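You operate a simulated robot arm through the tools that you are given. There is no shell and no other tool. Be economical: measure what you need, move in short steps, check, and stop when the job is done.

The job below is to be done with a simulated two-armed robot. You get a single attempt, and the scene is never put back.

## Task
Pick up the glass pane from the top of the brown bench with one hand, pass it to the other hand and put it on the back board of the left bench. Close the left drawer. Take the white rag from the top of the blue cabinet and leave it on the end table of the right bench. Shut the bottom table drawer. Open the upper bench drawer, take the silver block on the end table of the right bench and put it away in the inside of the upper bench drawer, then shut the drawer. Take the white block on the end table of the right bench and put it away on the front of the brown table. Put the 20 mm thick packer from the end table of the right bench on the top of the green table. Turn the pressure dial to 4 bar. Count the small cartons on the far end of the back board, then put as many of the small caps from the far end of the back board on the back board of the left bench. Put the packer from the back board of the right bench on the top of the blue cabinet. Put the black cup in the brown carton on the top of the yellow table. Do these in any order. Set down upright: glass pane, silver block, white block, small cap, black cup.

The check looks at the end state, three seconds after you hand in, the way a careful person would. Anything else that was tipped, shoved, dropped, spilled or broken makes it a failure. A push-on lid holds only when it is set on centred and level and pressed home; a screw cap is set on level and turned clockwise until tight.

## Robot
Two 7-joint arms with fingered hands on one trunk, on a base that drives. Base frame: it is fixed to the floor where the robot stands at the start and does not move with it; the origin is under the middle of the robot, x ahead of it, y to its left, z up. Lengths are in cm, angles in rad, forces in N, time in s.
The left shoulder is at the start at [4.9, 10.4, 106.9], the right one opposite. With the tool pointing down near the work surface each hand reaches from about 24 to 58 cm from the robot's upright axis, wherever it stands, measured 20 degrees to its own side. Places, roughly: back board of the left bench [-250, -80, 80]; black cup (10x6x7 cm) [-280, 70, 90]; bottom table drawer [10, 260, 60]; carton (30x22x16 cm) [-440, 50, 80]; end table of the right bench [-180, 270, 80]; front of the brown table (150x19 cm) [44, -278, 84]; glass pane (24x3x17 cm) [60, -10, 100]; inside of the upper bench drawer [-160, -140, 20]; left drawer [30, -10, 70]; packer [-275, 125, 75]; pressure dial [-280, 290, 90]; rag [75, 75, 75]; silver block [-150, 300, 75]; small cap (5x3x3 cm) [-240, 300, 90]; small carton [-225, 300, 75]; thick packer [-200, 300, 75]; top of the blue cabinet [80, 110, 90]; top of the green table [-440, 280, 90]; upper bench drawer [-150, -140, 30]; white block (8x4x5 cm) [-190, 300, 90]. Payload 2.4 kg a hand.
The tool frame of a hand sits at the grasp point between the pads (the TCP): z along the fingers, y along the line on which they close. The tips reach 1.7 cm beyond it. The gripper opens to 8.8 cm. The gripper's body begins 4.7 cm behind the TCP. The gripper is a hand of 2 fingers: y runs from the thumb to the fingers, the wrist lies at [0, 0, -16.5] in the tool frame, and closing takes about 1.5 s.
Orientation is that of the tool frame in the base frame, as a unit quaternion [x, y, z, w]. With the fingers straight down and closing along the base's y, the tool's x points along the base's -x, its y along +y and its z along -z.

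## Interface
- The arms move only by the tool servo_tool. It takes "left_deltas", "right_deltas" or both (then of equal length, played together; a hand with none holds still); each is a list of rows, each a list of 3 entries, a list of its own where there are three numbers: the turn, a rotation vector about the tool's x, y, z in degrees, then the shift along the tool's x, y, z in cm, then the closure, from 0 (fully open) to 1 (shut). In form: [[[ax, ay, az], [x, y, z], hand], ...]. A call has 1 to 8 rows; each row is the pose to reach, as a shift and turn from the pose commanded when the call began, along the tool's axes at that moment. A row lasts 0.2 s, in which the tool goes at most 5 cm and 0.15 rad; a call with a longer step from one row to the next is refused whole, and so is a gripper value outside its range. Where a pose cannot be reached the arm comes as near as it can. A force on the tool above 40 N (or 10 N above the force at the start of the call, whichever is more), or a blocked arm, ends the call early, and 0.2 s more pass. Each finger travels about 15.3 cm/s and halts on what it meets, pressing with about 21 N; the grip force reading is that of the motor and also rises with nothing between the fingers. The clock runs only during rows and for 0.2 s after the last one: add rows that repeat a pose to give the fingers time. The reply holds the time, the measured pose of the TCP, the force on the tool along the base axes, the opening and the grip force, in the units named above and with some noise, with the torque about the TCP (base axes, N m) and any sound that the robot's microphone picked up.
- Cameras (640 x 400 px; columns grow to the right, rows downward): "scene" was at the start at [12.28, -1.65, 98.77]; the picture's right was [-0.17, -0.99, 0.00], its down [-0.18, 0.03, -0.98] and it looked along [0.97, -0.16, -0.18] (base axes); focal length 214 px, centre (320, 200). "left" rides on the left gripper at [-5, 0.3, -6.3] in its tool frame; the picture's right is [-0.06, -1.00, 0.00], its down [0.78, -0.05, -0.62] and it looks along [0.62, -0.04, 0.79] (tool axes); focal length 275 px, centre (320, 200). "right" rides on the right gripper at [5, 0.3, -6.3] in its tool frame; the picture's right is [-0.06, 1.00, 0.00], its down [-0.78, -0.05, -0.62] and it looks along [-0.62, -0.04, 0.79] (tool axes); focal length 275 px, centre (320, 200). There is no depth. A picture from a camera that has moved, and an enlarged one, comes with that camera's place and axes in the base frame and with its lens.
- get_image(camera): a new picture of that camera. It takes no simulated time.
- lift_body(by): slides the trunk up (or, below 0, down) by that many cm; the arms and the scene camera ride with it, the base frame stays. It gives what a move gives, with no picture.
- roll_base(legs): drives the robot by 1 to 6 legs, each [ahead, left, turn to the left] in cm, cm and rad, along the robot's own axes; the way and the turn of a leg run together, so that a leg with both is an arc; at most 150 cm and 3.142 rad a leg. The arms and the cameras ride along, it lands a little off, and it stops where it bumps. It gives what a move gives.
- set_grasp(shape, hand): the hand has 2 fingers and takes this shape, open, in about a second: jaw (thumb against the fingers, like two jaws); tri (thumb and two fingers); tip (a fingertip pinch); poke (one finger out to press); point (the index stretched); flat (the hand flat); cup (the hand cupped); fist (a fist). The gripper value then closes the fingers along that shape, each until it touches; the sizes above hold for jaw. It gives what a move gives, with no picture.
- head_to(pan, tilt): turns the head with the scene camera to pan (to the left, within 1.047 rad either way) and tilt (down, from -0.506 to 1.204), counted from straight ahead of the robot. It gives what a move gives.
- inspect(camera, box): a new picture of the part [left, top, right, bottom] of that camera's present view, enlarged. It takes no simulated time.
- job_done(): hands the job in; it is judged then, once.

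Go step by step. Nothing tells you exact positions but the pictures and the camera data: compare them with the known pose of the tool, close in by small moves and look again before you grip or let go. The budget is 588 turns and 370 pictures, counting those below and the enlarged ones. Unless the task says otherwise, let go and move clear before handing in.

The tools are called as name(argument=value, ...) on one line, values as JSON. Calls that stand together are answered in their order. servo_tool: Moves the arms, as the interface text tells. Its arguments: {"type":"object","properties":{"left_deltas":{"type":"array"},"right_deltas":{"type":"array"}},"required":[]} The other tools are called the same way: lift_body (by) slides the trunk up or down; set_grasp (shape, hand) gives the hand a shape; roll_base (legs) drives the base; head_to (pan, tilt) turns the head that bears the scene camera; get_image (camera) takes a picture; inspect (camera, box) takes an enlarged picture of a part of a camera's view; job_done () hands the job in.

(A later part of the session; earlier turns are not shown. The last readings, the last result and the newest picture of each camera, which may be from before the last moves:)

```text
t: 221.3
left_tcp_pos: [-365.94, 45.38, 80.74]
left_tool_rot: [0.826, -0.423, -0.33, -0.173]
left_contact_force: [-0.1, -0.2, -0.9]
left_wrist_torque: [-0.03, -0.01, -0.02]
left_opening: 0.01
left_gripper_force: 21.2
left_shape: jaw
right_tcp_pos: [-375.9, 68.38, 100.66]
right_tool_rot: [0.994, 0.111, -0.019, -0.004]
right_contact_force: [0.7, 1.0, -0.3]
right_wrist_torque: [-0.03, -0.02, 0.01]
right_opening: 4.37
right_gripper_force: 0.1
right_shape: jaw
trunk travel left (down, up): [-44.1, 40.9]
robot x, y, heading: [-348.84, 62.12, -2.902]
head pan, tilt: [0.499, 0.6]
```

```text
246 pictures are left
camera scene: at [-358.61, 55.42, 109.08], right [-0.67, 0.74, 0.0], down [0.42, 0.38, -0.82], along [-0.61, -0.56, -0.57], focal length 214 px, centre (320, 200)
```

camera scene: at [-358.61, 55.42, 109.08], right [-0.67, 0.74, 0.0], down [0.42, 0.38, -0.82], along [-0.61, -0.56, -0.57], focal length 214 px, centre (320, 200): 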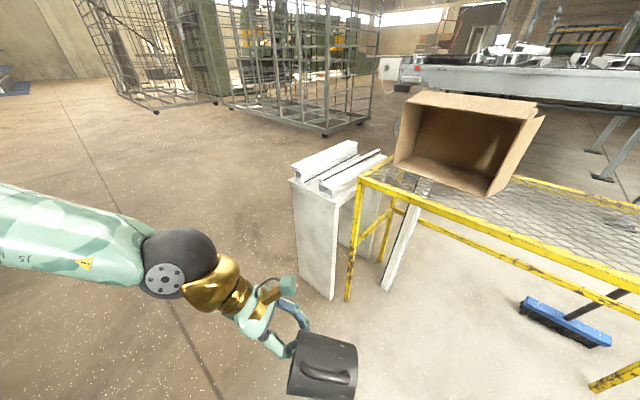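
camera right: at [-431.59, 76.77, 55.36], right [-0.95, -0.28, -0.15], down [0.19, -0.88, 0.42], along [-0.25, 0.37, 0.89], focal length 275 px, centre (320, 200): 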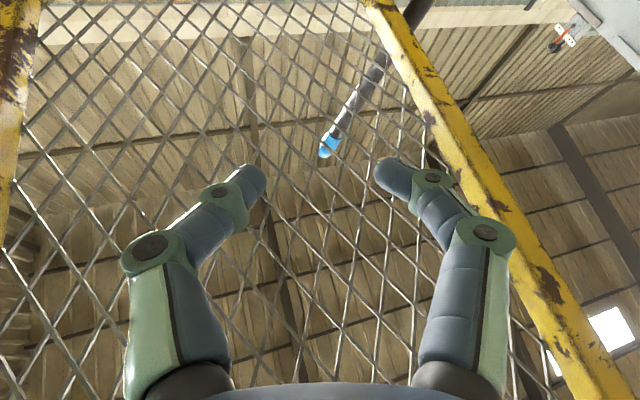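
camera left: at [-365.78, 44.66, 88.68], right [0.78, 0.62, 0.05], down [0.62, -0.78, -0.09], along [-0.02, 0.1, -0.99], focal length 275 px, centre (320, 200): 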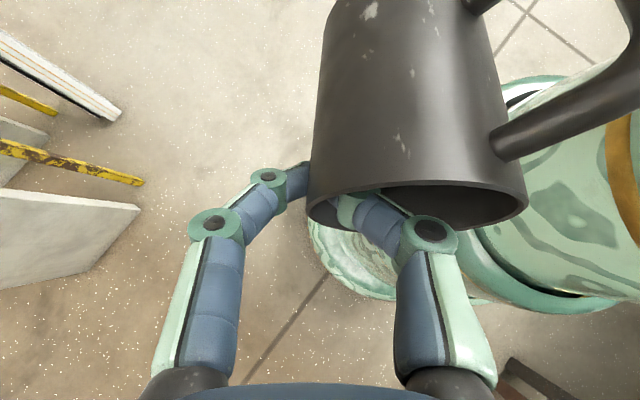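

The cup is secure in the left hand. Next I'll use the right hand to right the carton, starting by turning that hand to point forward with its fingers closing vertically.

servo_tool(right_deltas=[[[4.85, -4.85, -4.85], [-1.5, 0, -0.5], 0.5], [[9.7, -9.7, -9.7], [-3, 0, -1], 0.5], [[14.55, -14.55, -14.55], [-4.5, 0, -1.5], 0.5], [[19.4, -19.4, -19.4], [-6, 0, -2], 0.5], [[24.25, -24.25, -24.25], [-7.5, 0, -2.5], 0.5], [[29.1, -29.1, -29.1], [-9, 0, -3], 0.5], [[33.95, -33.95, -33.95], [-10.5, 0, -3], 0.5], [[38.8, -38.8, -38.8], [-12, 0, -3], 0.5]], left_deltas=[[[0, 0, 0], [-1.4, 0, -1.4], 1], [[0, 0, 0], [-2.8, 0, -2.8], 1], [[0, 0, 0], [-4.2, 0, -4.3], 1], [[0, 0, 0], [-5.6, 0, -5.8], 1], [[0, 0, 0], [-7, 0, -7.2], 1], [[0, 0, 0], [-8.4, 0, -8.7], 1], [[0, 0, 0], [-9.8, 0, -10.2], 1], [[0, 0, 0], [-11.2, 0, -11.6], 1]])

servo_tool(right_deltas=[[[4.85, -4.85, -4.85], [0, 0, 0], 0.5], [[9.7, -9.7, -9.7], [0, 0, 0], 0.5], [[14.55, -14.55, -14.55], [0, 0, 0], 0.5], [[19.4, -19.4, -19.4], [0, 0, 0], 0.5], [[24.25, -24.25, -24.25], [0, 0, 0], 0.5], [[29.1, -29.1, -29.1], [0, 0, 0], 0.5], [[30.5, -30.5, -30.5], [0, 0, 0], 0.5]])

roll_base(legs=[[0, 0, -0.24], [0, 22, 0]])

head_to(pan=-0.05, tilt=0.5)

get_image(camera="scene")

```text
t: 223.2
left_tcp_pos: [-367.46, 44.31, 95.14]
left_tool_rot: [0.827, -0.422, -0.329, -0.173]
left_contact_force: [-0.7, 0.0, 0.2]
left_wrist_torque: [-0.06, 0.01, 0.03]
left_opening: 0.0
left_gripper_force: 21.0
left_shape: jaw
left hand out of reach, approached as far as the arm can: row 7, 8
right_tcp_pos: [-386.16, 65.01, 104.13]
right_tool_rot: [0.784, 0.406, -0.369, -0.291]
right_contact_force: [-0.9, -0.7, -1.0]
right_wrist_torque: [-0.02, 0.01, 0.0]
right_opening: 4.39
right_gripper_force: 0.0
right_shape: jaw
right hand out of reach, approached as far as the arm can: row 8
trunk travel left (down, up): [-44.1, 40.9]
robot x, y, heading: [-348.97, 62.33, -2.903]
head pan, tilt: [0.499, 0.6]
```

```text
t: 224.8
left_tcp_pos: [-367.43, 44.52, 95.18]
left_tool_rot: [0.826, -0.422, -0.33, -0.173]
left_contact_force: [0.5, 0.8, -1.0]
left_wrist_torque: [-0.04, -0.04, -0.02]
left_opening: 0.02
left_gripper_force: 21.3
left_shape: jaw
right_tcp_pos: [-381.78, 59.26, 110.07]
right_tool_rot: [-0.473, -0.513, 0.56, 0.447]
right_contact_force: [0.1, 0.0, -0.4]
right_wrist_torque: [0.0, 0.01, -0.02]
right_opening: 4.41
right_gripper_force: 0.1
right_shape: jaw
right hand out of reach, approached as far as the arm can: row 1, 2, 3, 4, 5, 6, 7
trunk travel left (down, up): [-44.1, 40.9]
robot x, y, heading: [-349.03, 61.94, -2.898]
head pan, tilt: [0.499, 0.6]
```

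```text
t: 227.3
left_tcp_pos: [-371.13, 27.07, 95.06]
left_tool_rot: [0.77, -0.518, -0.306, -0.211]
left_contact_force: [-1.3, 0.7, -0.5]
left_wrist_torque: [-0.01, 0.01, 0.01]
left_opening: 0.0
left_gripper_force: 21.1
left_shape: jaw
right_tcp_pos: [-381.33, 44.9, 109.86]
right_tool_rot: [0.532, 0.46, -0.5, -0.505]
right_contact_force: [0.5, -0.4, 0.4]
right_wrist_torque: [-0.01, -0.01, -0.01]
right_opening: 4.38
right_gripper_force: 0.1
right_shape: jaw
trunk travel left (down, up): [-44.1, 40.9]
robot x, y, heading: [-349.28, 39.86, 3.144]
head pan, tilt: [0.499, 0.6]
```

```text
t: 228.2
left_tcp_pos: [-371.15, 27.02, 95.1]
left_tool_rot: [0.77, -0.518, -0.306, -0.211]
left_contact_force: [0.6, -0.3, -0.9]
left_wrist_torque: [-0.02, 0.03, 0.0]
left_opening: 0.01
left_gripper_force: 20.7
left_shape: jaw
right_tcp_pos: [-381.34, 45.03, 109.8]
right_tool_rot: [0.531, 0.458, -0.5, -0.508]
right_contact_force: [0.5, 0.4, 0.3]
right_wrist_torque: [0.01, 0.01, -0.02]
right_opening: 4.38
right_gripper_force: 0.1
right_shape: jaw
trunk travel left (down, up): [-44.1, 40.9]
robot x, y, heading: [-349.03, 40.25, 3.141]
head pan, tilt: [-0.051, 0.499]
```

```text
245 pictures are left
camera scene: at [-359.62, 34.97, 109.37], right [-0.55, 0.83, 0.0], down [0.45, 0.3, -0.84], along [-0.7, -0.47, -0.54], focal length 214 px, centre (320, 200)
```

scene: 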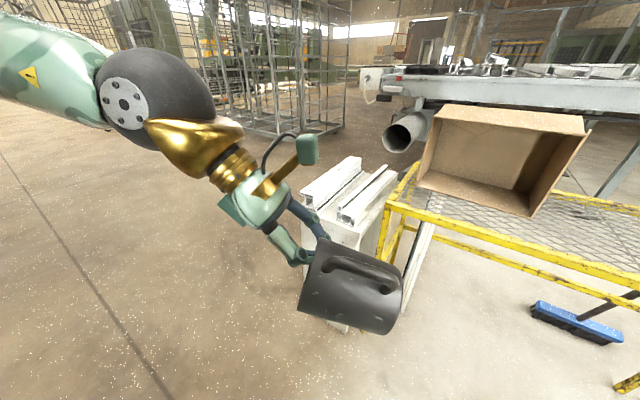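

The right hand now points forward. I'll retake the view.

get_image(camera="scene")

get_image(camera="right")

```text
244 pictures are left
camera scene: at [-359.62, 34.97, 109.37], right [-0.55, 0.83, 0.0], down [0.45, 0.3, -0.84], along [-0.7, -0.47, -0.54], focal length 214 px, centre (320, 200)
```

scene: 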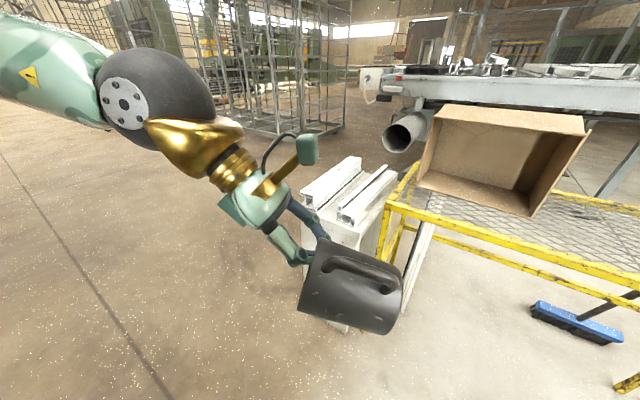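

```text
243 pictures are left
camera right: at [-374.67, 49.54, 109.31], right [-0.03, -0.13, -0.99], down [0.56, -0.83, 0.09], along [-0.83, -0.55, 0.09], focal length 275 px, centre (320, 200)
```

right: 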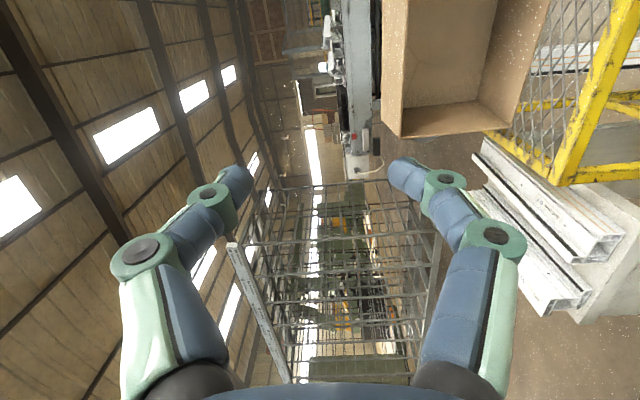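

The head does not seem to have turned as reported. I'll command it again.

head_to(pan=0.0, tilt=0.45)

get_image(camera="scene")

```text
t: 228.9
left_tcp_pos: [-371.15, 27.09, 95.19]
left_tool_rot: [0.77, -0.518, -0.307, -0.211]
left_contact_force: [0.0, 0.4, -0.9]
left_wrist_torque: [-0.03, 0.03, 0.02]
left_opening: 0.05
left_gripper_force: 21.2
left_shape: jaw
right_tcp_pos: [-381.34, 44.98, 109.98]
right_tool_rot: [0.531, 0.459, -0.5, -0.508]
right_contact_force: [0.5, 0.7, 0.2]
right_wrist_torque: [-0.03, 0.01, 0.0]
right_opening: 4.36
right_gripper_force: 0.0
right_shape: jaw
trunk travel left (down, up): [-44.1, 40.9]
robot x, y, heading: [-349.24, 40.03, 3.144]
head pan, tilt: [0.0, 0.45]
```

```text
242 pictures are left
camera scene: at [-359.73, 34.98, 109.68], right [-0.55, 0.84, 0.0], down [0.43, 0.28, -0.86], along [-0.72, -0.47, -0.51], focal length 214 px, centre (320, 200)
```

scene: 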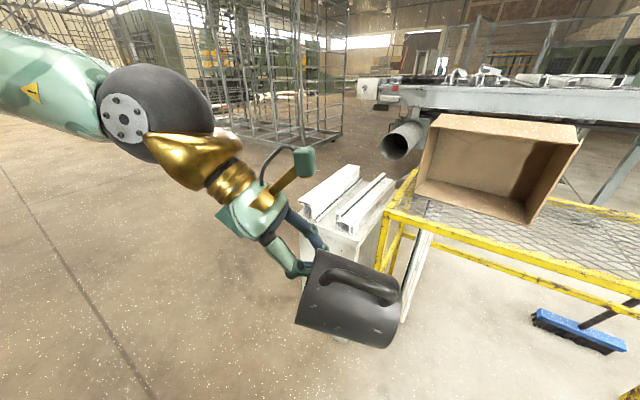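

The right wrist is in front of the face and blocks the head. I'll extend the right hand forward and a bit lower.

servo_tool(right_deltas=[[[0, 0, 0], [0, 0, 3], 0.5], [[0, 0, 0], [0, 0, 6], 0.5], [[0, 0, 0], [0, 0, 9], 0.5], [[0, 0, 0], [0, 1, 12], 0.5], [[0, 0, 0], [0, 2, 15], 0.5], [[0, 0, 0], [0, 3, 18], 0.5], [[0, 0, 0], [0, 4, 21], 0.5]])

head_to(pan=0.1, tilt=0.4)

get_image(camera="scene")

```text
t: 230.5
left_tcp_pos: [-371.16, 27.12, 95.15]
left_tool_rot: [0.77, -0.518, -0.306, -0.211]
left_contact_force: [0.3, -1.3, -0.4]
left_wrist_torque: [-0.03, 0.03, -0.04]
left_opening: 0.0
left_gripper_force: 21.0
left_shape: jaw
right_tcp_pos: [-383.09, 44.76, 112.73]
right_tool_rot: [0.535, 0.454, -0.507, -0.501]
right_contact_force: [0.6, 0.6, 1.9]
right_wrist_torque: [-0.01, 0.02, -0.01]
right_opening: 4.39
right_gripper_force: 0.0
right_shape: jaw
right hand out of reach, approached as far as the arm can: row 1, 2, 3, 4, 5, 6, 7
trunk travel left (down, up): [-44.1, 40.9]
robot x, y, heading: [-349.02, 39.85, 3.142]
head pan, tilt: [0.0, 0.45]
```

```text
t: 231.2
left_tcp_pos: [-371.24, 27.08, 95.09]
left_tool_rot: [0.77, -0.519, -0.306, -0.211]
left_contact_force: [0.4, 0.9, 0.2]
left_wrist_torque: [-0.03, 0.03, 0.01]
left_opening: 0.01
left_gripper_force: 20.8
left_shape: jaw
right_tcp_pos: [-383.11, 44.8, 112.71]
right_tool_rot: [0.534, 0.453, -0.508, -0.502]
right_contact_force: [0.1, -0.3, -0.2]
right_wrist_torque: [-0.04, 0.0, -0.01]
right_opening: 4.39
right_gripper_force: 0.0
right_shape: jaw
trunk travel left (down, up): [-44.1, 40.9]
robot x, y, heading: [-348.9, 39.98, 3.14]
head pan, tilt: [0.099, 0.4]
```

```text
241 pictures are left
camera scene: at [-361.41, 39.01, 110.91], right [-0.1, 1.0, 0.0], down [0.39, 0.04, -0.92], along [-0.92, -0.09, -0.39], focal length 214 px, centre (320, 200)
```

scene: 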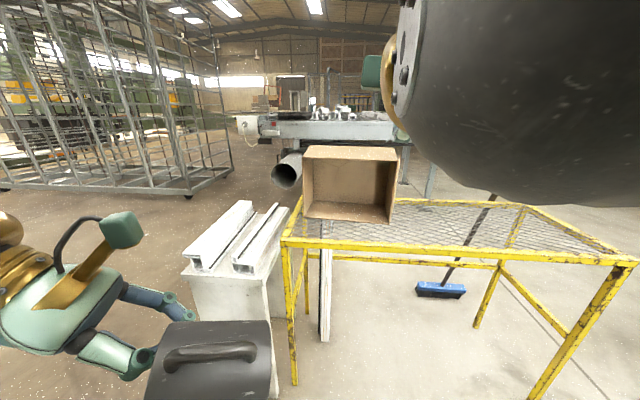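

The head is free again, but the right arm is folded awkwardly. I'd rather set the cup upright on the mesh table first, so that both hands can right the carton. I'll rotate the left hand so the cup's mouth turns up.

servo_tool(left_deltas=[[[0, 0, 0], [0, 2.4, -1], 1], [[0, 8.3, 0], [0, 4.8, -2], 1], [[0, 16.6, 0], [0, 7.1, -3], 1], [[0, 24.9, 0], [0, 9.4, -4], 1], [[0, 33.2, 0], [0, 11.8, -4.3], 1], [[0, 41.5, 0], [0, 14.1, -4.3], 1], [[0, 49.8, 0], [0, 14.1, -4.3], 1], [[0, 58, 0], [0, 14.1, -4.3], 1]])

servo_tool(left_deltas=[[[0, 8, 0], [0, 0, 0], 1], [[0, 15, 0], [0, 0, 0], 1]])

head_to(pan=0.6, tilt=0.4)

get_image(camera="scene")

```text
t: 232.9
left_tcp_pos: [-383.22, 19.03, 98.21]
left_tool_rot: [0.822, -0.555, 0.107, 0.067]
left_contact_force: [-0.7, -0.2, -1.1]
left_wrist_torque: [-0.04, 0.03, -0.01]
left_opening: 0.0
left_gripper_force: 21.2
left_shape: jaw
right_tcp_pos: [-383.01, 44.91, 112.81]
right_tool_rot: [0.534, 0.453, -0.507, -0.502]
right_contact_force: [-0.1, -0.4, 0.3]
right_wrist_torque: [0.02, 0.02, -0.01]
right_opening: 4.4
right_gripper_force: 0.1
right_shape: jaw
trunk travel left (down, up): [-44.1, 40.9]
robot x, y, heading: [-349.13, 40.09, 3.141]
head pan, tilt: [0.099, 0.4]
```

```text
t: 233.6
left_tcp_pos: [-383.16, 19.07, 97.99]
left_tool_rot: [0.801, -0.542, 0.212, 0.139]
left_contact_force: [-0.1, 0.3, -0.6]
left_wrist_torque: [-0.03, 0.02, 0.01]
left_opening: 0.01
left_gripper_force: 20.9
left_shape: jaw
right_tcp_pos: [-383.07, 44.79, 112.72]
right_tool_rot: [0.534, 0.453, -0.508, -0.501]
right_contact_force: [0.1, -0.2, 0.0]
right_wrist_torque: [0.04, -0.02, -0.01]
right_opening: 4.39
right_gripper_force: 0.0
right_shape: jaw
trunk travel left (down, up): [-44.1, 40.9]
robot x, y, heading: [-349.28, 39.76, 3.141]
head pan, tilt: [0.099, 0.4]
```

```text
t: 234.5
left_tcp_pos: [-383.15, 19.09, 98.1]
left_tool_rot: [0.801, -0.543, 0.211, 0.139]
left_contact_force: [1.0, 0.0, -1.1]
left_wrist_torque: [0.0, 0.03, -0.04]
left_opening: 0.0
left_gripper_force: 21.2
left_shape: jaw
right_tcp_pos: [-383.08, 44.83, 112.7]
right_tool_rot: [0.534, 0.453, -0.508, -0.502]
right_contact_force: [0.4, 0.5, -0.2]
right_wrist_torque: [-0.01, -0.02, 0.0]
right_opening: 4.4
right_gripper_force: 0.1
right_shape: jaw
trunk travel left (down, up): [-44.1, 40.9]
robot x, y, heading: [-348.98, 40.24, 3.135]
head pan, tilt: [0.6, 0.4]
```

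```text
240 pictures are left
camera scene: at [-359.85, 34.7, 110.91], right [-0.56, 0.83, 0.0], down [0.32, 0.22, -0.92], along [-0.76, -0.52, -0.39], focal length 214 px, centre (320, 200)
```

scene: 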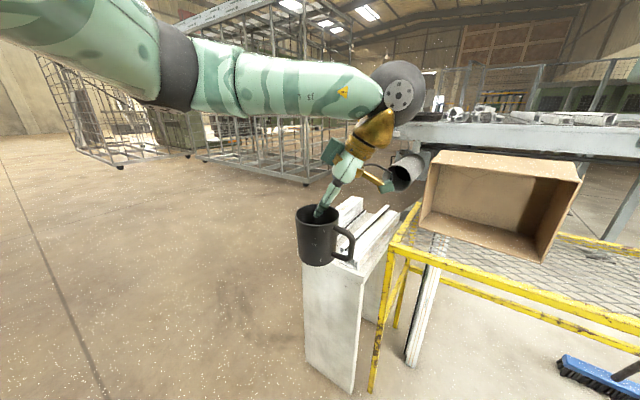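

The cup is now upright, held by its wall. I'll carry it to the free right part of the mesh table.

roll_base(legs=[[0, -76, 0.006], [32, 0, 0]])

get_image(camera="scene")

```text
t: 240.3
left_tcp_pos: [-415.51, 94.57, 98.02]
left_tool_rot: [0.804, -0.537, 0.213, 0.137]
left_contact_force: [0.8, 0.4, -1.1]
left_wrist_torque: [0.0, 0.01, 0.01]
left_opening: 0.01
left_gripper_force: 21.2
left_shape: jaw
right_tcp_pos: [-415.8, 120.19, 112.64]
right_tool_rot: [0.531, 0.457, -0.51, -0.499]
right_contact_force: [-1.2, -0.7, 0.2]
right_wrist_torque: [-0.01, 0.01, 0.02]
right_opening: 4.4
right_gripper_force: 0.2
right_shape: jaw
trunk travel left (down, up): [-44.1, 40.9]
robot x, y, heading: [-381.59, 115.99, -3.13]
head pan, tilt: [0.6, 0.4]
```

```text
239 pictures are left
camera scene: at [-392.38, 110.52, 110.91], right [-0.58, 0.82, 0.0], down [0.32, 0.22, -0.92], along [-0.75, -0.53, -0.39], focal length 214 px, centre (320, 200)
```

scene: 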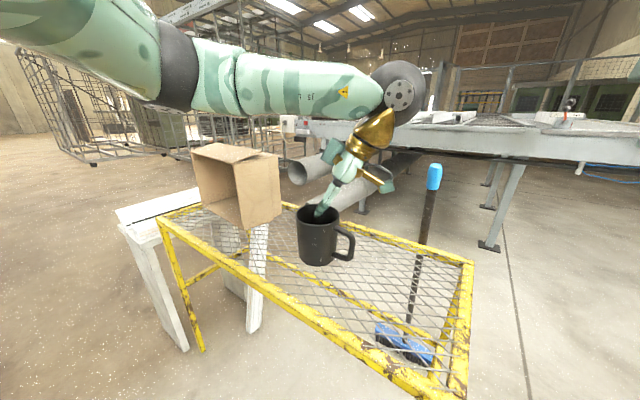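

The table's free area is under the hand. I'll move the cup forward and down to just above the mesh.

servo_tool(left_deltas=[[[0, 0, 0], [-1.5, 4.3, -0.9], 1], [[0, 0, 0], [-3.1, 8.6, -1.8], 1], [[0, 0, 0], [-4.66, 12.9, -2.73], 1], [[0, 0, 0], [-6.6, 12.9, 0.75], 1], [[0, 0, 0], [-8.6, 12.9, 4.2], 1], [[0, 0, 0], [-10.5, 12.9, 7.7], 1]])

get_image(camera="scene")

get_image(camera="left")

```text
t: 241.8
left_tcp_pos: [-429.52, 94.59, 86.04]
left_tool_rot: [0.804, -0.538, 0.212, 0.138]
left_contact_force: [0.2, 0.3, -0.2]
left_wrist_torque: [-0.01, 0.01, -0.01]
left_opening: 0.0
left_gripper_force: 21.0
left_shape: jaw
right_tcp_pos: [-415.67, 120.49, 112.72]
right_tool_rot: [0.532, 0.456, -0.511, -0.498]
right_contact_force: [0.1, 0.3, -0.2]
right_wrist_torque: [-0.03, 0.03, -0.01]
right_opening: 4.39
right_gripper_force: 0.0
right_shape: jaw
trunk travel left (down, up): [-44.1, 40.9]
robot x, y, heading: [-381.3, 116.12, -3.131]
head pan, tilt: [0.6, 0.4]
```

```text
238 pictures are left
camera scene: at [-392.35, 110.6, 110.91], right [-0.58, 0.82, 0.0], down [0.32, 0.22, -0.92], along [-0.75, -0.53, -0.39], focal length 214 px, centre (320, 200)
```

scene: 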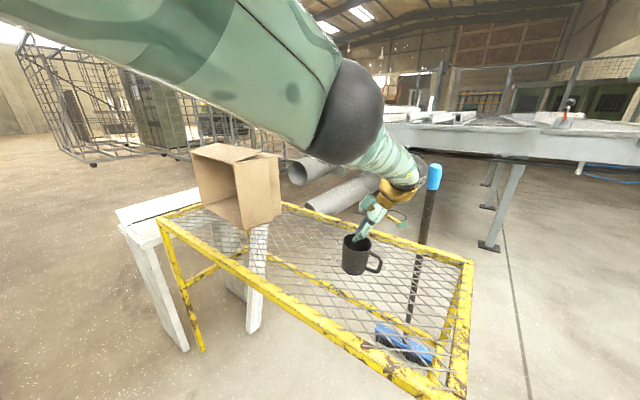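

```text
237 pictures are left
camera left: at [-432.52, 101.33, 89.07], right [0.9, 0.43, -0.02], down [0.18, -0.34, 0.92], along [0.39, -0.84, -0.38], focal length 275 px, centre (320, 200)
```

left: 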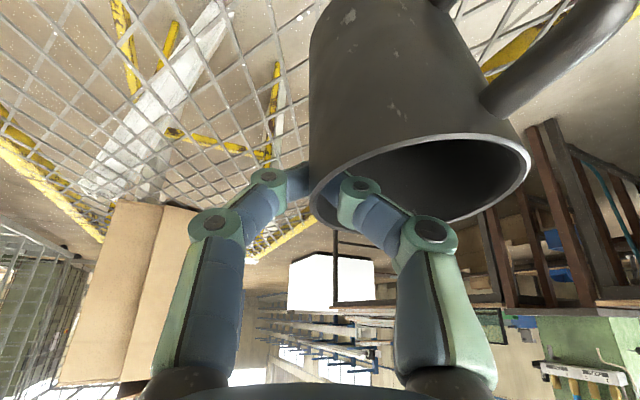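

I'll check that the cup is vertical with an enlarged view.

inspect(camera="scene", box=[300, 180, 440, 300])

```text
3.33 times, centred on (370, 240) of scene
camera zoom: at [-392.35, 110.6, 110.91], right [-0.58, 0.82, 0.0], down [0.32, 0.22, -0.92], along [-0.75, -0.53, -0.39], focal length 715 px, centre (153, 67)
```

zoom: 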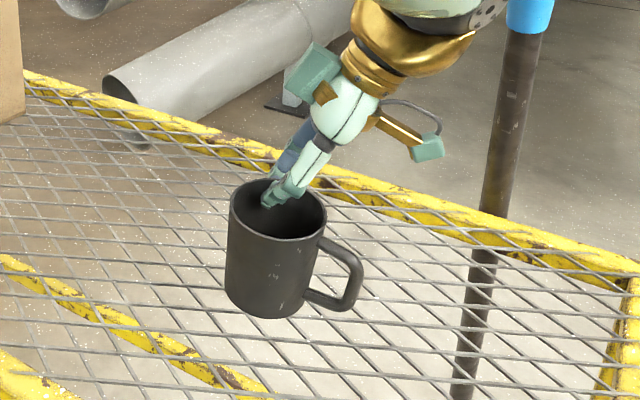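

The cup is within about 3° of vertical. I'll lower it onto the mesh in small steps.

servo_tool(left_deltas=[[[0, 0, 0], [-1, 0, 1.75], 1], [[0, 0, 0], [-2, 0, 3.5], 1], [[0, 0, 0], [-2.5, 0, 4.35], 1], [[0, 0, 0], [-2.7, 0, 4.8], 1], [[0, 0, 0], [-2.94, 0, 5.2], 1]])

inspect(camera="scene", box=[300, 180, 440, 300])

```text
t: 242.9
left_tcp_pos: [-427.08, 94.63, 81.39]
left_tool_rot: [0.805, -0.537, 0.211, 0.139]
left_contact_force: [-4.0, -1.5, 15.1]
left_wrist_torque: [-0.06, 0.01, -0.07]
left_opening: 0.0
left_gripper_force: 21.1
left_shape: jaw
left hand out of reach, approached as far as the arm can: row 1, 2, 3, 4, 5
right_tcp_pos: [-415.52, 120.23, 112.64]
right_tool_rot: [0.532, 0.456, -0.511, -0.498]
right_contact_force: [0.4, -0.2, -0.1]
right_wrist_torque: [-0.01, -0.02, 0.05]
right_opening: 4.36
right_gripper_force: 0.0
right_shape: jaw
trunk travel left (down, up): [-44.1, 40.9]
robot x, y, heading: [-381.66, 115.99, -3.133]
head pan, tilt: [0.6, 0.4]
```

```text
3.33 times, centred on (370, 240) of scene
camera zoom: at [-392.28, 110.56, 110.95], right [-0.58, 0.82, 0.0], down [0.32, 0.22, -0.92], along [-0.75, -0.53, -0.39], focal length 715 px, centre (153, 67)
```

zoom: 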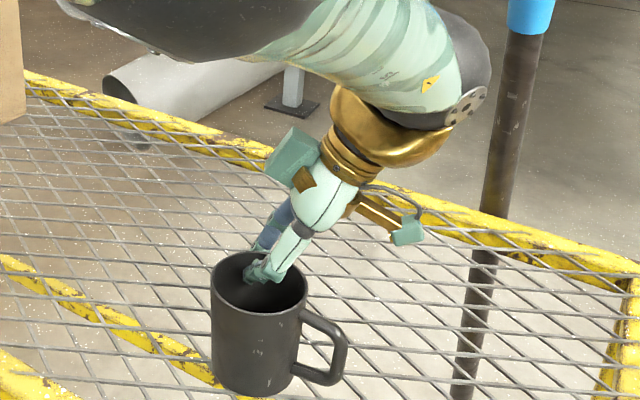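

The cup stands on the mesh. I'll relieve the pressure, open slightly and lift the fingers straight up.

servo_tool(left_deltas=[[[0, 0, 0], [0.1, 0, -0.15], 1], [[0, 0, 0], [0.1, 0, -0.15], 0.85], [[0, 0, 0], [0.1, 0, -0.15], 0.75], [[0, 0, 0], [0.1, 0, -0.15], 0.75], [[0, 0, 0], [1, 0, -1.8], 0.75], [[0, 0, 0], [2.5, 0, -4.4], 0.75], [[0, 0, 0], [4.4, 0, -7.8], 0.75]])

get_image(camera="scene")

```text
t: 244.6
left_tcp_pos: [-426.88, 94.61, 90.25]
left_tool_rot: [0.805, -0.537, 0.212, 0.137]
left_contact_force: [-0.7, 0.1, -0.5]
left_wrist_torque: [0.01, 0.01, -0.01]
left_opening: 2.14
left_gripper_force: 0.0
left_shape: jaw
right_tcp_pos: [-415.79, 120.36, 112.75]
right_tool_rot: [0.531, 0.456, -0.511, -0.498]
right_contact_force: [-0.9, 0.0, -0.2]
right_wrist_torque: [0.03, 0.02, 0.01]
right_opening: 4.39
right_gripper_force: 0.0
right_shape: jaw
trunk travel left (down, up): [-44.1, 40.9]
robot x, y, heading: [-381.66, 116.39, -3.132]
head pan, tilt: [0.6, 0.4]
```

```text
234 pictures are left
camera scene: at [-392.33, 110.52, 110.91], right [-0.58, 0.82, 0.0], down [0.32, 0.22, -0.92], along [-0.75, -0.53, -0.39], focal length 214 px, centre (320, 200)
```

scene: 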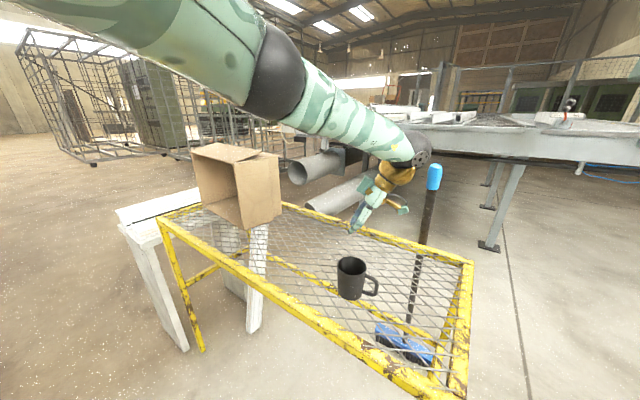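

The cup stands upright on the mesh. I'll back off and bring both hands to a matched forward-down pose with fingers closing sideways.

roll_base(legs=[[-25, 0, 0]])

servo_tool(left_deltas=[[[-1.1, -5.81, -5.97], [0, 0, -0.8], 0.5], [[-2.2, -11.62, -11.94], [0, 0, -1.6], 0.5], [[-3.3, -17.43, -17.91], [0, 0, -2.4], 0.5], [[-4.4, -23.24, -23.88], [0, 0, -3.2], 0.5], [[-5.5, -29.05, -29.85], [0, 0, -4], 0.5], [[-6.6, -34.86, -35.82], [0, 0, -4.8], 0.5], [[-7.7, -40.67, -41.79], [0, 0, -5.6], 0.5], [[-8.8, -46.48, -47.76], [0, 0, -6.4], 0.5]], right_deltas=[[[-3.03, 2.79, 7.3], [-0.8, 0.6, 0], 0.5], [[-6.06, 5.58, 14.6], [-1.6, 1.2, 0], 0.5], [[-9.09, 8.37, 21.9], [-2.4, 1.8, 0], 0.5], [[-12.12, 11.16, 29.2], [-3.2, 2.4, 0], 0.5], [[-15.15, 13.95, 36.5], [-4, 3, 0], 0.5], [[-18.18, 16.74, 43.8], [-4.8, 3.6, 0], 0.5], [[-21.21, 19.53, 51.1], [-5.6, 4.2, 0], 0.5], [[-24.24, 22.32, 58.4], [-6.4, 4.8, 0], 0.5]])

servo_tool(left_deltas=[[[-1.1, -5.81, -5.97], [0, 0, 0], 0.5], [[-2.2, -11.62, -11.94], [0, 0, 0], 0.5], [[-3.3, -17.43, -17.91], [0, 0, 0], 0.5], [[-4.4, -23.1, -23.8], [0, 0, 0], 0.5]], right_deltas=[[[-3.03, 2.79, 7.3], [0, 0, 0], 0.5], [[-6.06, 5.58, 14.6], [0, 0, 0], 0.5], [[-8.8, 8.1, 21.2], [0, 0, 0], 0.5], [[-8.8, 8.1, 21.2], [0, 0, 0], 0.5]])

```text
t: 246.4
left_tcp_pos: [-402.04, 94.97, 90.27]
left_tool_rot: [0.804, -0.538, 0.213, 0.137]
left_contact_force: [-0.6, 0.6, 0.1]
left_wrist_torque: [0.01, 0.04, -0.03]
left_opening: 2.19
left_gripper_force: 0.1
left_shape: jaw
right_tcp_pos: [-390.91, 120.63, 112.81]
right_tool_rot: [0.532, 0.455, -0.509, -0.5]
right_contact_force: [0.4, 0.0, -0.3]
right_wrist_torque: [-0.01, -0.03, -0.01]
right_opening: 4.38
right_gripper_force: 0.1
right_shape: jaw
trunk travel left (down, up): [-44.1, 40.9]
robot x, y, heading: [-357.01, 116.26, -3.136]
head pan, tilt: [0.6, 0.4]
```

```text
t: 248.2
left_tcp_pos: [-403.37, 97.88, 95.78]
left_tool_rot: [0.952, -0.199, -0.225, 0.05]
left_contact_force: [0.4, -0.1, 0.5]
left_wrist_torque: [-0.01, 0.01, 0.04]
left_opening: 4.36
left_gripper_force: 0.1
left_shape: jaw
right_tcp_pos: [-391.45, 113.81, 108.49]
right_tool_rot: [0.857, 0.133, -0.476, -0.148]
right_contact_force: [0.0, 0.3, 0.0]
right_wrist_torque: [0.05, -0.05, -0.05]
right_opening: 4.38
right_gripper_force: 0.2
right_shape: jaw
trunk travel left (down, up): [-44.1, 40.9]
robot x, y, heading: [-357.01, 116.13, -3.137]
head pan, tilt: [0.6, 0.4]
```

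```text
t: 249.2
left_tcp_pos: [-403.32, 97.89, 95.75]
left_tool_rot: [0.906, 0.003, -0.423, -0.002]
left_contact_force: [-0.2, 0.9, -0.2]
left_wrist_torque: [-0.04, -0.02, 0.0]
left_opening: 4.37
left_gripper_force: 0.2
left_shape: jaw
right_tcp_pos: [-391.44, 113.81, 108.4]
right_tool_rot: [0.906, -0.001, -0.422, -0.001]
right_contact_force: [1.1, -0.1, -1.1]
right_wrist_torque: [0.02, 0.01, -0.02]
right_opening: 4.37
right_gripper_force: 0.0
right_shape: jaw
trunk travel left (down, up): [-44.1, 40.9]
robot x, y, heading: [-356.57, 116.1, -3.132]
head pan, tilt: [0.6, 0.4]
```

Both hands are pitched 50° forward. I'll spread them to the carton's end walls and drive in front of it.

servo_tool(left_deltas=[[[0, 0, 0], [0, -0.6, 0], 0.5], [[0, 0, 0], [0, -1.2, 0], 0.5], [[0, 0, 0], [0, -1.8, 0], 0.5], [[0, 0, 0], [0, -2.5, 0], 0.5], [[0, 0, 0], [0, -3.1, 0], 0.5], [[0, 0, 0], [0, -3.7, 0], 0.5]], right_deltas=[[[0, 0, 0], [0.3, -2.8, 2.8], 0.5], [[0, 0, 0], [0.5, -5.6, 5.6], 0.5], [[0, 0, 0], [0.8, -8.4, 8.4], 0.5], [[0, 0, 0], [1, -11.2, 11.2], 0.5], [[0, 0, 0], [1.3, -14, 14], 0.5], [[0, 0, 0], [1.5, -16.8, 16.9], 0.5]])

roll_base(legs=[[0, 74, 0]])

head_to(pan=0.0, tilt=0.4)

get_image(camera="scene")

```text
t: 250.6
left_tcp_pos: [-403.48, 101.8, 95.8]
left_tool_rot: [0.907, 0.002, -0.42, -0.002]
left_contact_force: [-0.1, -0.9, 0.0]
left_wrist_torque: [-0.02, 0.0, 0.03]
left_opening: 4.37
left_gripper_force: 0.1
left_shape: jaw
right_tcp_pos: [-403.16, 130.84, 96.38]
right_tool_rot: [0.906, 0.0, -0.423, -0.002]
right_contact_force: [0.9, -0.6, 0.3]
right_wrist_torque: [0.0, -0.01, 0.02]
right_opening: 4.4
right_gripper_force: 0.0
right_shape: jaw
trunk travel left (down, up): [-44.1, 40.9]
robot x, y, heading: [-356.58, 115.86, -3.132]
head pan, tilt: [0.6, 0.4]
```

```text
t: 254.6
left_tcp_pos: [-403.09, 28.49, 95.82]
left_tool_rot: [0.907, -0.001, -0.422, -0.003]
left_contact_force: [0.1, -0.5, -0.3]
left_wrist_torque: [-0.01, -0.02, 0.02]
left_opening: 4.38
left_gripper_force: 0.2
left_shape: jaw
right_tcp_pos: [-402.59, 57.62, 96.48]
right_tool_rot: [0.906, -0.003, -0.423, -0.003]
right_contact_force: [0.5, 0.4, 0.3]
right_wrist_torque: [-0.02, -0.02, 0.0]
right_opening: 4.43
right_gripper_force: 0.1
right_shape: jaw
trunk travel left (down, up): [-44.1, 40.9]
robot x, y, heading: [-356.57, 42.78, -3.139]
head pan, tilt: [0.6, 0.4]
```

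```text
t: 255.6
left_tcp_pos: [-403.18, 28.6, 95.66]
left_tool_rot: [0.907, 0.0, -0.422, -0.002]
left_contact_force: [-0.6, -1.0, -0.7]
left_wrist_torque: [-0.02, -0.01, 0.01]
left_opening: 4.33
left_gripper_force: 0.0
left_shape: jaw
right_tcp_pos: [-402.63, 57.56, 96.39]
right_tool_rot: [0.906, -0.003, -0.423, -0.003]
right_contact_force: [-0.6, 0.2, -0.2]
right_wrist_torque: [-0.02, -0.05, 0.0]
right_opening: 4.36
right_gripper_force: 0.0
right_shape: jaw
trunk travel left (down, up): [-44.1, 40.9]
robot x, y, heading: [-356.1, 42.86, -3.138]
head pan, tilt: [0.0, 0.4]
```

```text
233 pictures are left
camera scene: at [-368.72, 42.65, 110.91], right [0.0, 1.0, 0.0], down [0.39, 0.0, -0.92], along [-0.92, 0.0, -0.39], focal length 214 px, centre (320, 200)
```

scene: 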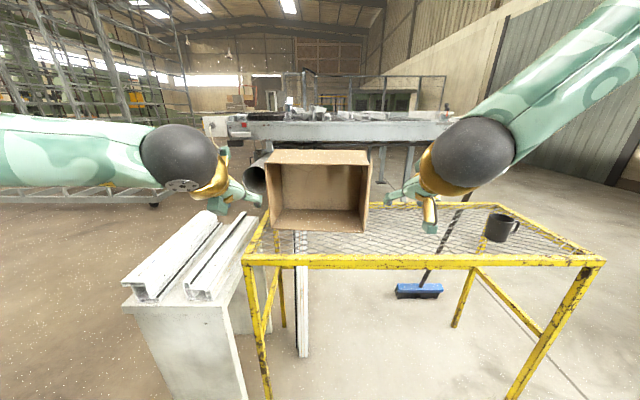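

The opening spans y 27.5 to 56.7, at x about -427, z 75 to 97. I'll lower the hands to mid-height, aligned with the end walls, and open them to about 4 cm.

servo_tool(left_deltas=[[[0, 0, 0], [2.5, 0.4, 2.1], 0.5], [[0, 0, 0], [5, 0.8, 4.2], 0.5], [[0, 0, 0], [7.5, 1.1, 6.3], 0.5]], right_deltas=[[[0, 0, 0], [2.6, 0.3, 2.2], 0.5], [[0, 0, 0], [5.3, 0.6, 4.4], 0.5], [[0, 0, 0], [8, 0.9, 6.7], 0.5]])

roll_base(legs=[[18, 0, 0]])

get_image(camera="scene")

get_image(camera="right")

get_image(camera="left")

```text
t: 256.4
left_tcp_pos: [-403.52, 27.77, 94.42]
left_tool_rot: [0.907, -0.002, -0.42, -0.004]
left_contact_force: [0.3, 0.3, 0.8]
left_wrist_torque: [0.0, -0.04, -0.01]
left_opening: 4.38
left_gripper_force: 0.1
left_shape: jaw
left hand out of reach, approached as far as the arm can: row 1, 2, 3
right_tcp_pos: [-403.89, 53.76, 88.93]
right_tool_rot: [0.909, -0.007, -0.416, -0.009]
right_contact_force: [0.2, 0.7, -0.3]
right_wrist_torque: [0.0, 0.0, 0.02]
right_opening: 4.38
right_gripper_force: 0.1
right_shape: jaw
right hand out of reach, approached as far as the arm can: row 1, 2, 3
trunk travel left (down, up): [-44.1, 40.9]
robot x, y, heading: [-356.43, 42.82, -3.14]
head pan, tilt: [0.0, 0.4]
```

```text
t: 257.9
left_tcp_pos: [-421.59, 27.81, 94.36]
left_tool_rot: [0.908, -0.003, -0.42, -0.005]
left_contact_force: [-0.7, -0.2, 0.7]
left_wrist_torque: [0.0, 0.01, 0.0]
left_opening: 4.33
left_gripper_force: 0.0
left_shape: jaw
right_tcp_pos: [-421.96, 53.68, 88.96]
right_tool_rot: [0.91, -0.008, -0.415, -0.011]
right_contact_force: [-0.9, 0.4, -0.3]
right_wrist_torque: [0.0, 0.0, 0.01]
right_opening: 4.4
right_gripper_force: 0.0
right_shape: jaw
trunk travel left (down, up): [-44.1, 40.9]
robot x, y, heading: [-374.73, 42.74, -3.141]
head pan, tilt: [0.0, 0.4]
```

```text
232 pictures are left
camera scene: at [-386.88, 42.61, 110.9], right [0.0, 1.0, 0.0], down [0.39, 0.0, -0.92], along [-0.92, 0.0, -0.39], focal length 214 px, centre (320, 200)
```

scene: 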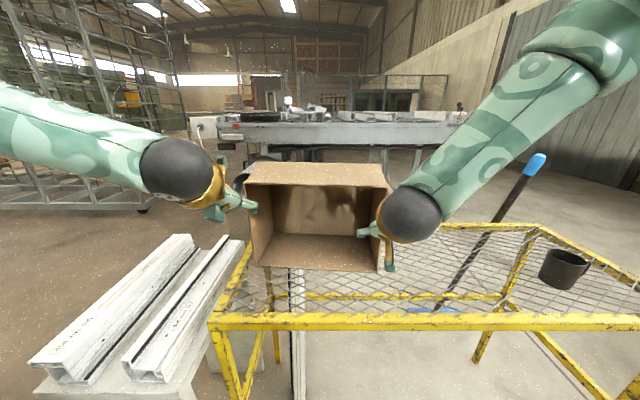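

```text
231 pictures are left
camera right: at [-413.84, 53.28, 89.48], right [-0.06, -1.0, 0.03], down [-0.05, 0.04, 1.0], along [-1.0, 0.06, -0.05], focal length 275 px, centre (320, 200)
```

right: 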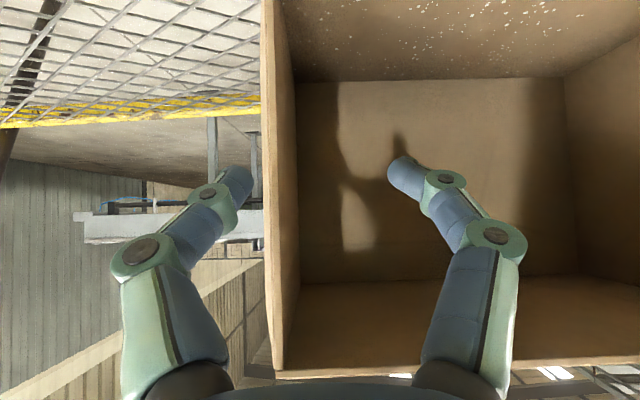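

```text
230 pictures are left
camera left: at [-420.06, 27.39, 102.17], right [-0.03, 1.0, 0.05], down [0.98, 0.04, -0.2], along [-0.2, 0.05, -0.98], focal length 275 px, centre (320, 200)
```

left: 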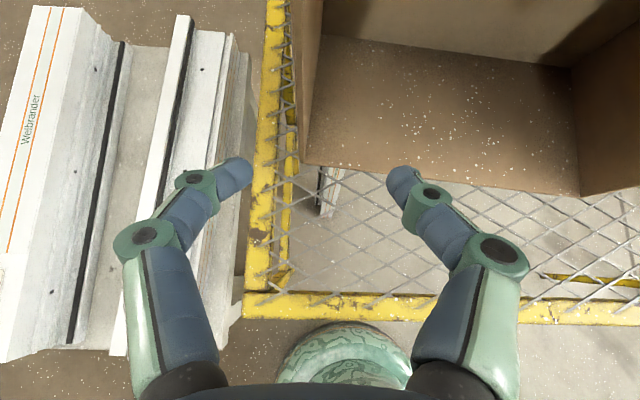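

The right fingers straddle their wall, but the left hand is still too high. I'll lower the trunk 7 cm and then close in.

lift_body(by=-7)

get_image(camera="left")

get_image(camera="scene")

```text
t: 258.9
left_tcp_pos: [-421.6, 27.72, 87.38]
left_tool_rot: [0.909, -0.002, -0.417, -0.004]
left_contact_force: [0.6, 0.4, 0.3]
left_wrist_torque: [-0.03, 0.03, -0.01]
left_opening: 4.36
left_gripper_force: 0.1
left_shape: jaw
right_tcp_pos: [-421.61, 53.59, 82.0]
right_tool_rot: [0.911, -0.007, -0.413, -0.012]
right_contact_force: [-0.9, 0.6, -0.4]
right_wrist_torque: [-0.03, -0.01, -0.01]
right_opening: 4.4
right_gripper_force: 0.2
right_shape: jaw
trunk travel left (down, up): [-37.1, 47.9]
robot x, y, heading: [-374.57, 42.5, -3.141]
head pan, tilt: [0.0, 0.4]
```

```text
229 pictures are left
camera left: at [-420.1, 27.41, 95.31], right [-0.03, 1.0, 0.05], down [0.98, 0.04, -0.19], along [-0.19, 0.05, -0.98], focal length 275 px, centre (320, 200)
```

left: 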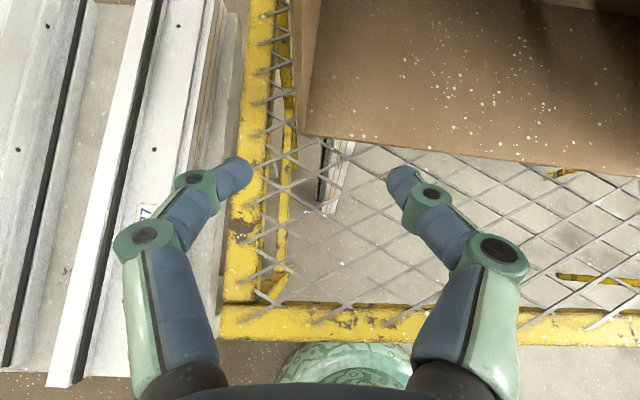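

```text
228 pictures are left
camera scene: at [-386.99, 42.61, 103.87], right [0.0, 1.0, 0.0], down [0.39, 0.0, -0.92], along [-0.92, 0.0, -0.39], focal length 214 px, centre (320, 200)
```

scene: 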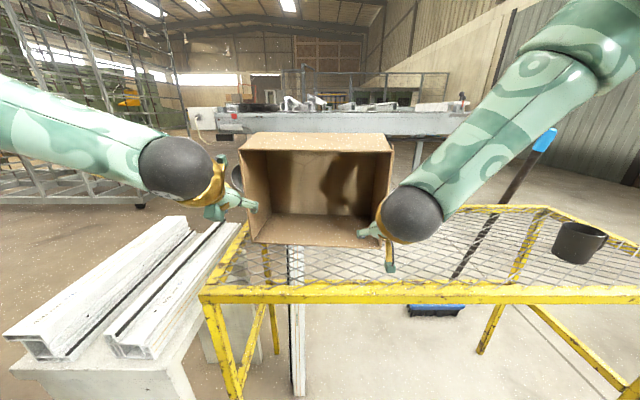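

Both walls lie between their fingers. I'll raise the right hand 4 cm to match and drive 7 cm in.

servo_tool(right_deltas=[[[0, 0, 0], [-1.5, 0.5, -1.3], 0.5], [[0, 0, 0], [-3.06, 1, -2.6], 0.5]])

roll_base(legs=[[7, 0, 0]])

get_image(camera="right")

get_image(camera="left")

```text
t: 259.5
left_tcp_pos: [-421.75, 27.61, 87.43]
left_tool_rot: [0.908, -0.002, -0.418, -0.004]
left_contact_force: [0.0, -0.9, 0.0]
left_wrist_torque: [0.01, -0.01, -0.02]
left_opening: 4.37
left_gripper_force: 0.1
left_shape: jaw
right_tcp_pos: [-421.85, 52.61, 86.04]
right_tool_rot: [0.911, -0.007, -0.412, -0.012]
right_contact_force: [0.0, -0.2, -0.8]
right_wrist_torque: [0.0, 0.02, 0.02]
right_opening: 4.39
right_gripper_force: 0.0
right_shape: jaw
trunk travel left (down, up): [-37.1, 47.9]
robot x, y, heading: [-374.25, 42.69, -3.14]
head pan, tilt: [0.0, 0.4]
```

```text
t: 260.6
left_tcp_pos: [-428.58, 27.73, 87.39]
left_tool_rot: [0.909, -0.003, -0.418, -0.004]
left_contact_force: [-0.2, 0.8, -0.5]
left_wrist_torque: [0.01, 0.03, -0.03]
left_opening: 4.37
left_gripper_force: 0.1
left_shape: jaw
right_tcp_pos: [-428.68, 52.41, 86.06]
right_tool_rot: [0.911, -0.008, -0.413, -0.013]
right_contact_force: [0.4, 0.7, 0.1]
right_wrist_torque: [-0.02, -0.04, 0.01]
right_opening: 4.37
right_gripper_force: 0.1
right_shape: jaw
trunk travel left (down, up): [-37.1, 47.9]
robot x, y, heading: [-380.92, 42.47, -3.138]
head pan, tilt: [0.0, 0.4]
```

```text
227 pictures are left
camera right: at [-420.59, 52.08, 86.54], right [-0.06, -1.0, 0.03], down [-0.05, 0.03, 1.0], along [-1.0, 0.06, -0.05], focal length 275 px, centre (320, 200)
```

right: 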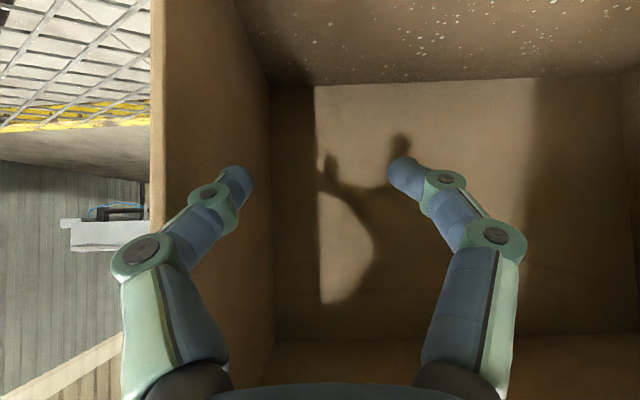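

```text
226 pictures are left
camera left: at [-427.02, 27.42, 95.26], right [-0.03, 1.0, 0.05], down [0.98, 0.04, -0.19], along [-0.19, 0.05, -0.98], focal length 275 px, centre (320, 200)
```

left: 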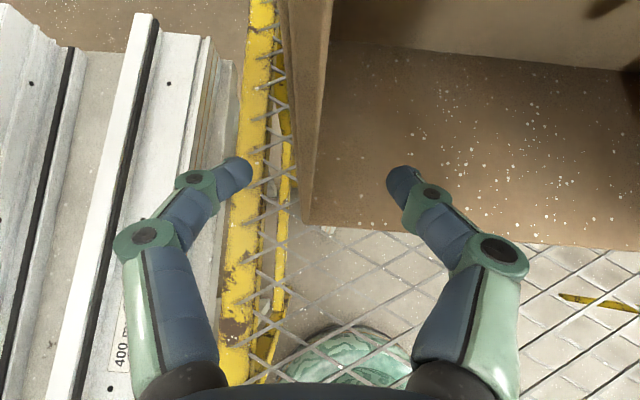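

The right hand is fully inside, because its wall is 4.7 cm further out. I'll back out, correct both sideways and re-enter.

roll_base(legs=[[-8, 0, 0]])

servo_tool(right_deltas=[[[0, 0, 0], [0, -2.3, 0], 0.5], [[0, 0, 0], [0, -4.6, 0], 0.5], [[0, 0, 0], [0, -4.6, 0], 0.5]], left_deltas=[[[0, 0, 0], [0, 0.6, 0], 0.5], [[0, 0, 0], [0, 1.2, 0], 0.5], [[0, 0, 0], [0, 1.2, 0], 0.5]])

roll_base(legs=[[8, 0, 0]])

get_image(camera="right")

get_image(camera="left")

```text
t: 261.6
left_tcp_pos: [-420.4, 27.76, 87.37]
left_tool_rot: [0.909, -0.002, -0.417, -0.004]
left_contact_force: [-0.1, 0.4, -0.8]
left_wrist_torque: [0.0, 0.05, 0.0]
left_opening: 4.36
left_gripper_force: 0.0
left_shape: jaw
right_tcp_pos: [-420.48, 52.43, 86.04]
right_tool_rot: [0.911, -0.007, -0.412, -0.012]
right_contact_force: [0.4, -0.1, -0.7]
right_wrist_torque: [-0.01, 0.01, 0.03]
right_opening: 4.36
right_gripper_force: 0.1
right_shape: jaw
trunk travel left (down, up): [-37.1, 47.9]
robot x, y, heading: [-373.29, 42.75, -3.139]
head pan, tilt: [0.0, 0.4]
```

```text
t: 262.4
left_tcp_pos: [-420.48, 26.39, 87.46]
left_tool_rot: [0.909, -0.003, -0.418, -0.004]
left_contact_force: [0.4, 0.8, 0.1]
left_wrist_torque: [-0.03, 0.01, -0.02]
left_opening: 4.35
left_gripper_force: 0.1
left_shape: jaw
right_tcp_pos: [-420.34, 57.05, 86.09]
right_tool_rot: [0.911, -0.008, -0.412, -0.013]
right_contact_force: [0.5, -0.7, 0.6]
right_wrist_torque: [-0.04, -0.01, -0.02]
right_opening: 4.36
right_gripper_force: 0.0
right_shape: jaw
trunk travel left (down, up): [-37.1, 47.9]
robot x, y, heading: [-373.25, 42.51, -3.141]
head pan, tilt: [0.0, 0.4]
```

```text
t: 263.5
left_tcp_pos: [-428.41, 26.58, 87.43]
left_tool_rot: [0.909, -0.002, -0.416, -0.003]
left_contact_force: [0.2, -0.6, -0.6]
left_wrist_torque: [0.02, 0.0, 0.03]
left_opening: 4.36
left_gripper_force: 0.1
left_shape: jaw
right_tcp_pos: [-428.46, 57.05, 85.89]
right_tool_rot: [0.911, -0.008, -0.412, -0.012]
right_contact_force: [-0.2, 0.3, -0.4]
right_wrist_torque: [0.01, -0.04, -0.04]
right_opening: 4.36
right_gripper_force: 0.0
right_shape: jaw
trunk travel left (down, up): [-37.1, 47.9]
robot x, y, heading: [-380.83, 42.7, -3.137]
head pan, tilt: [0.0, 0.4]
```

```text
225 pictures are left
camera right: at [-420.24, 56.75, 86.58], right [-0.06, -1.0, 0.03], down [-0.05, 0.03, 1.0], along [-1.0, 0.06, -0.05], focal length 275 px, centre (320, 200)
```

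right: 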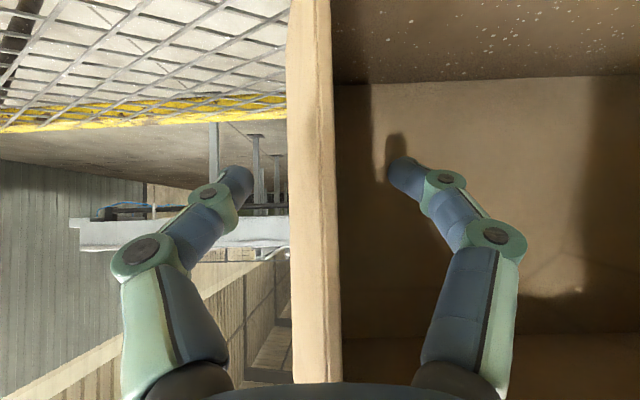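

```text
224 pictures are left
camera left: at [-426.93, 26.23, 95.25], right [-0.03, 1.0, 0.05], down [0.98, 0.04, -0.19], along [-0.19, 0.05, -0.98], focal length 275 px, centre (320, 200)
```

left: 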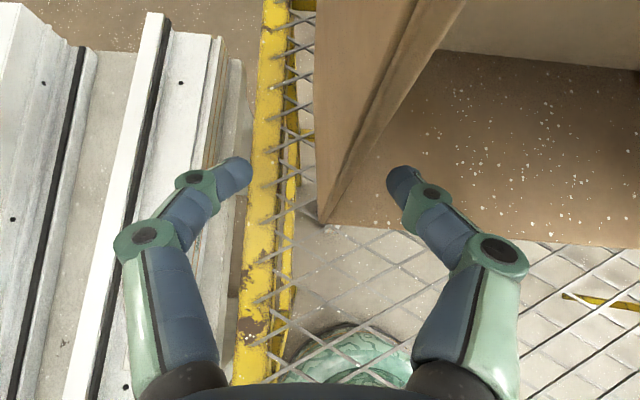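

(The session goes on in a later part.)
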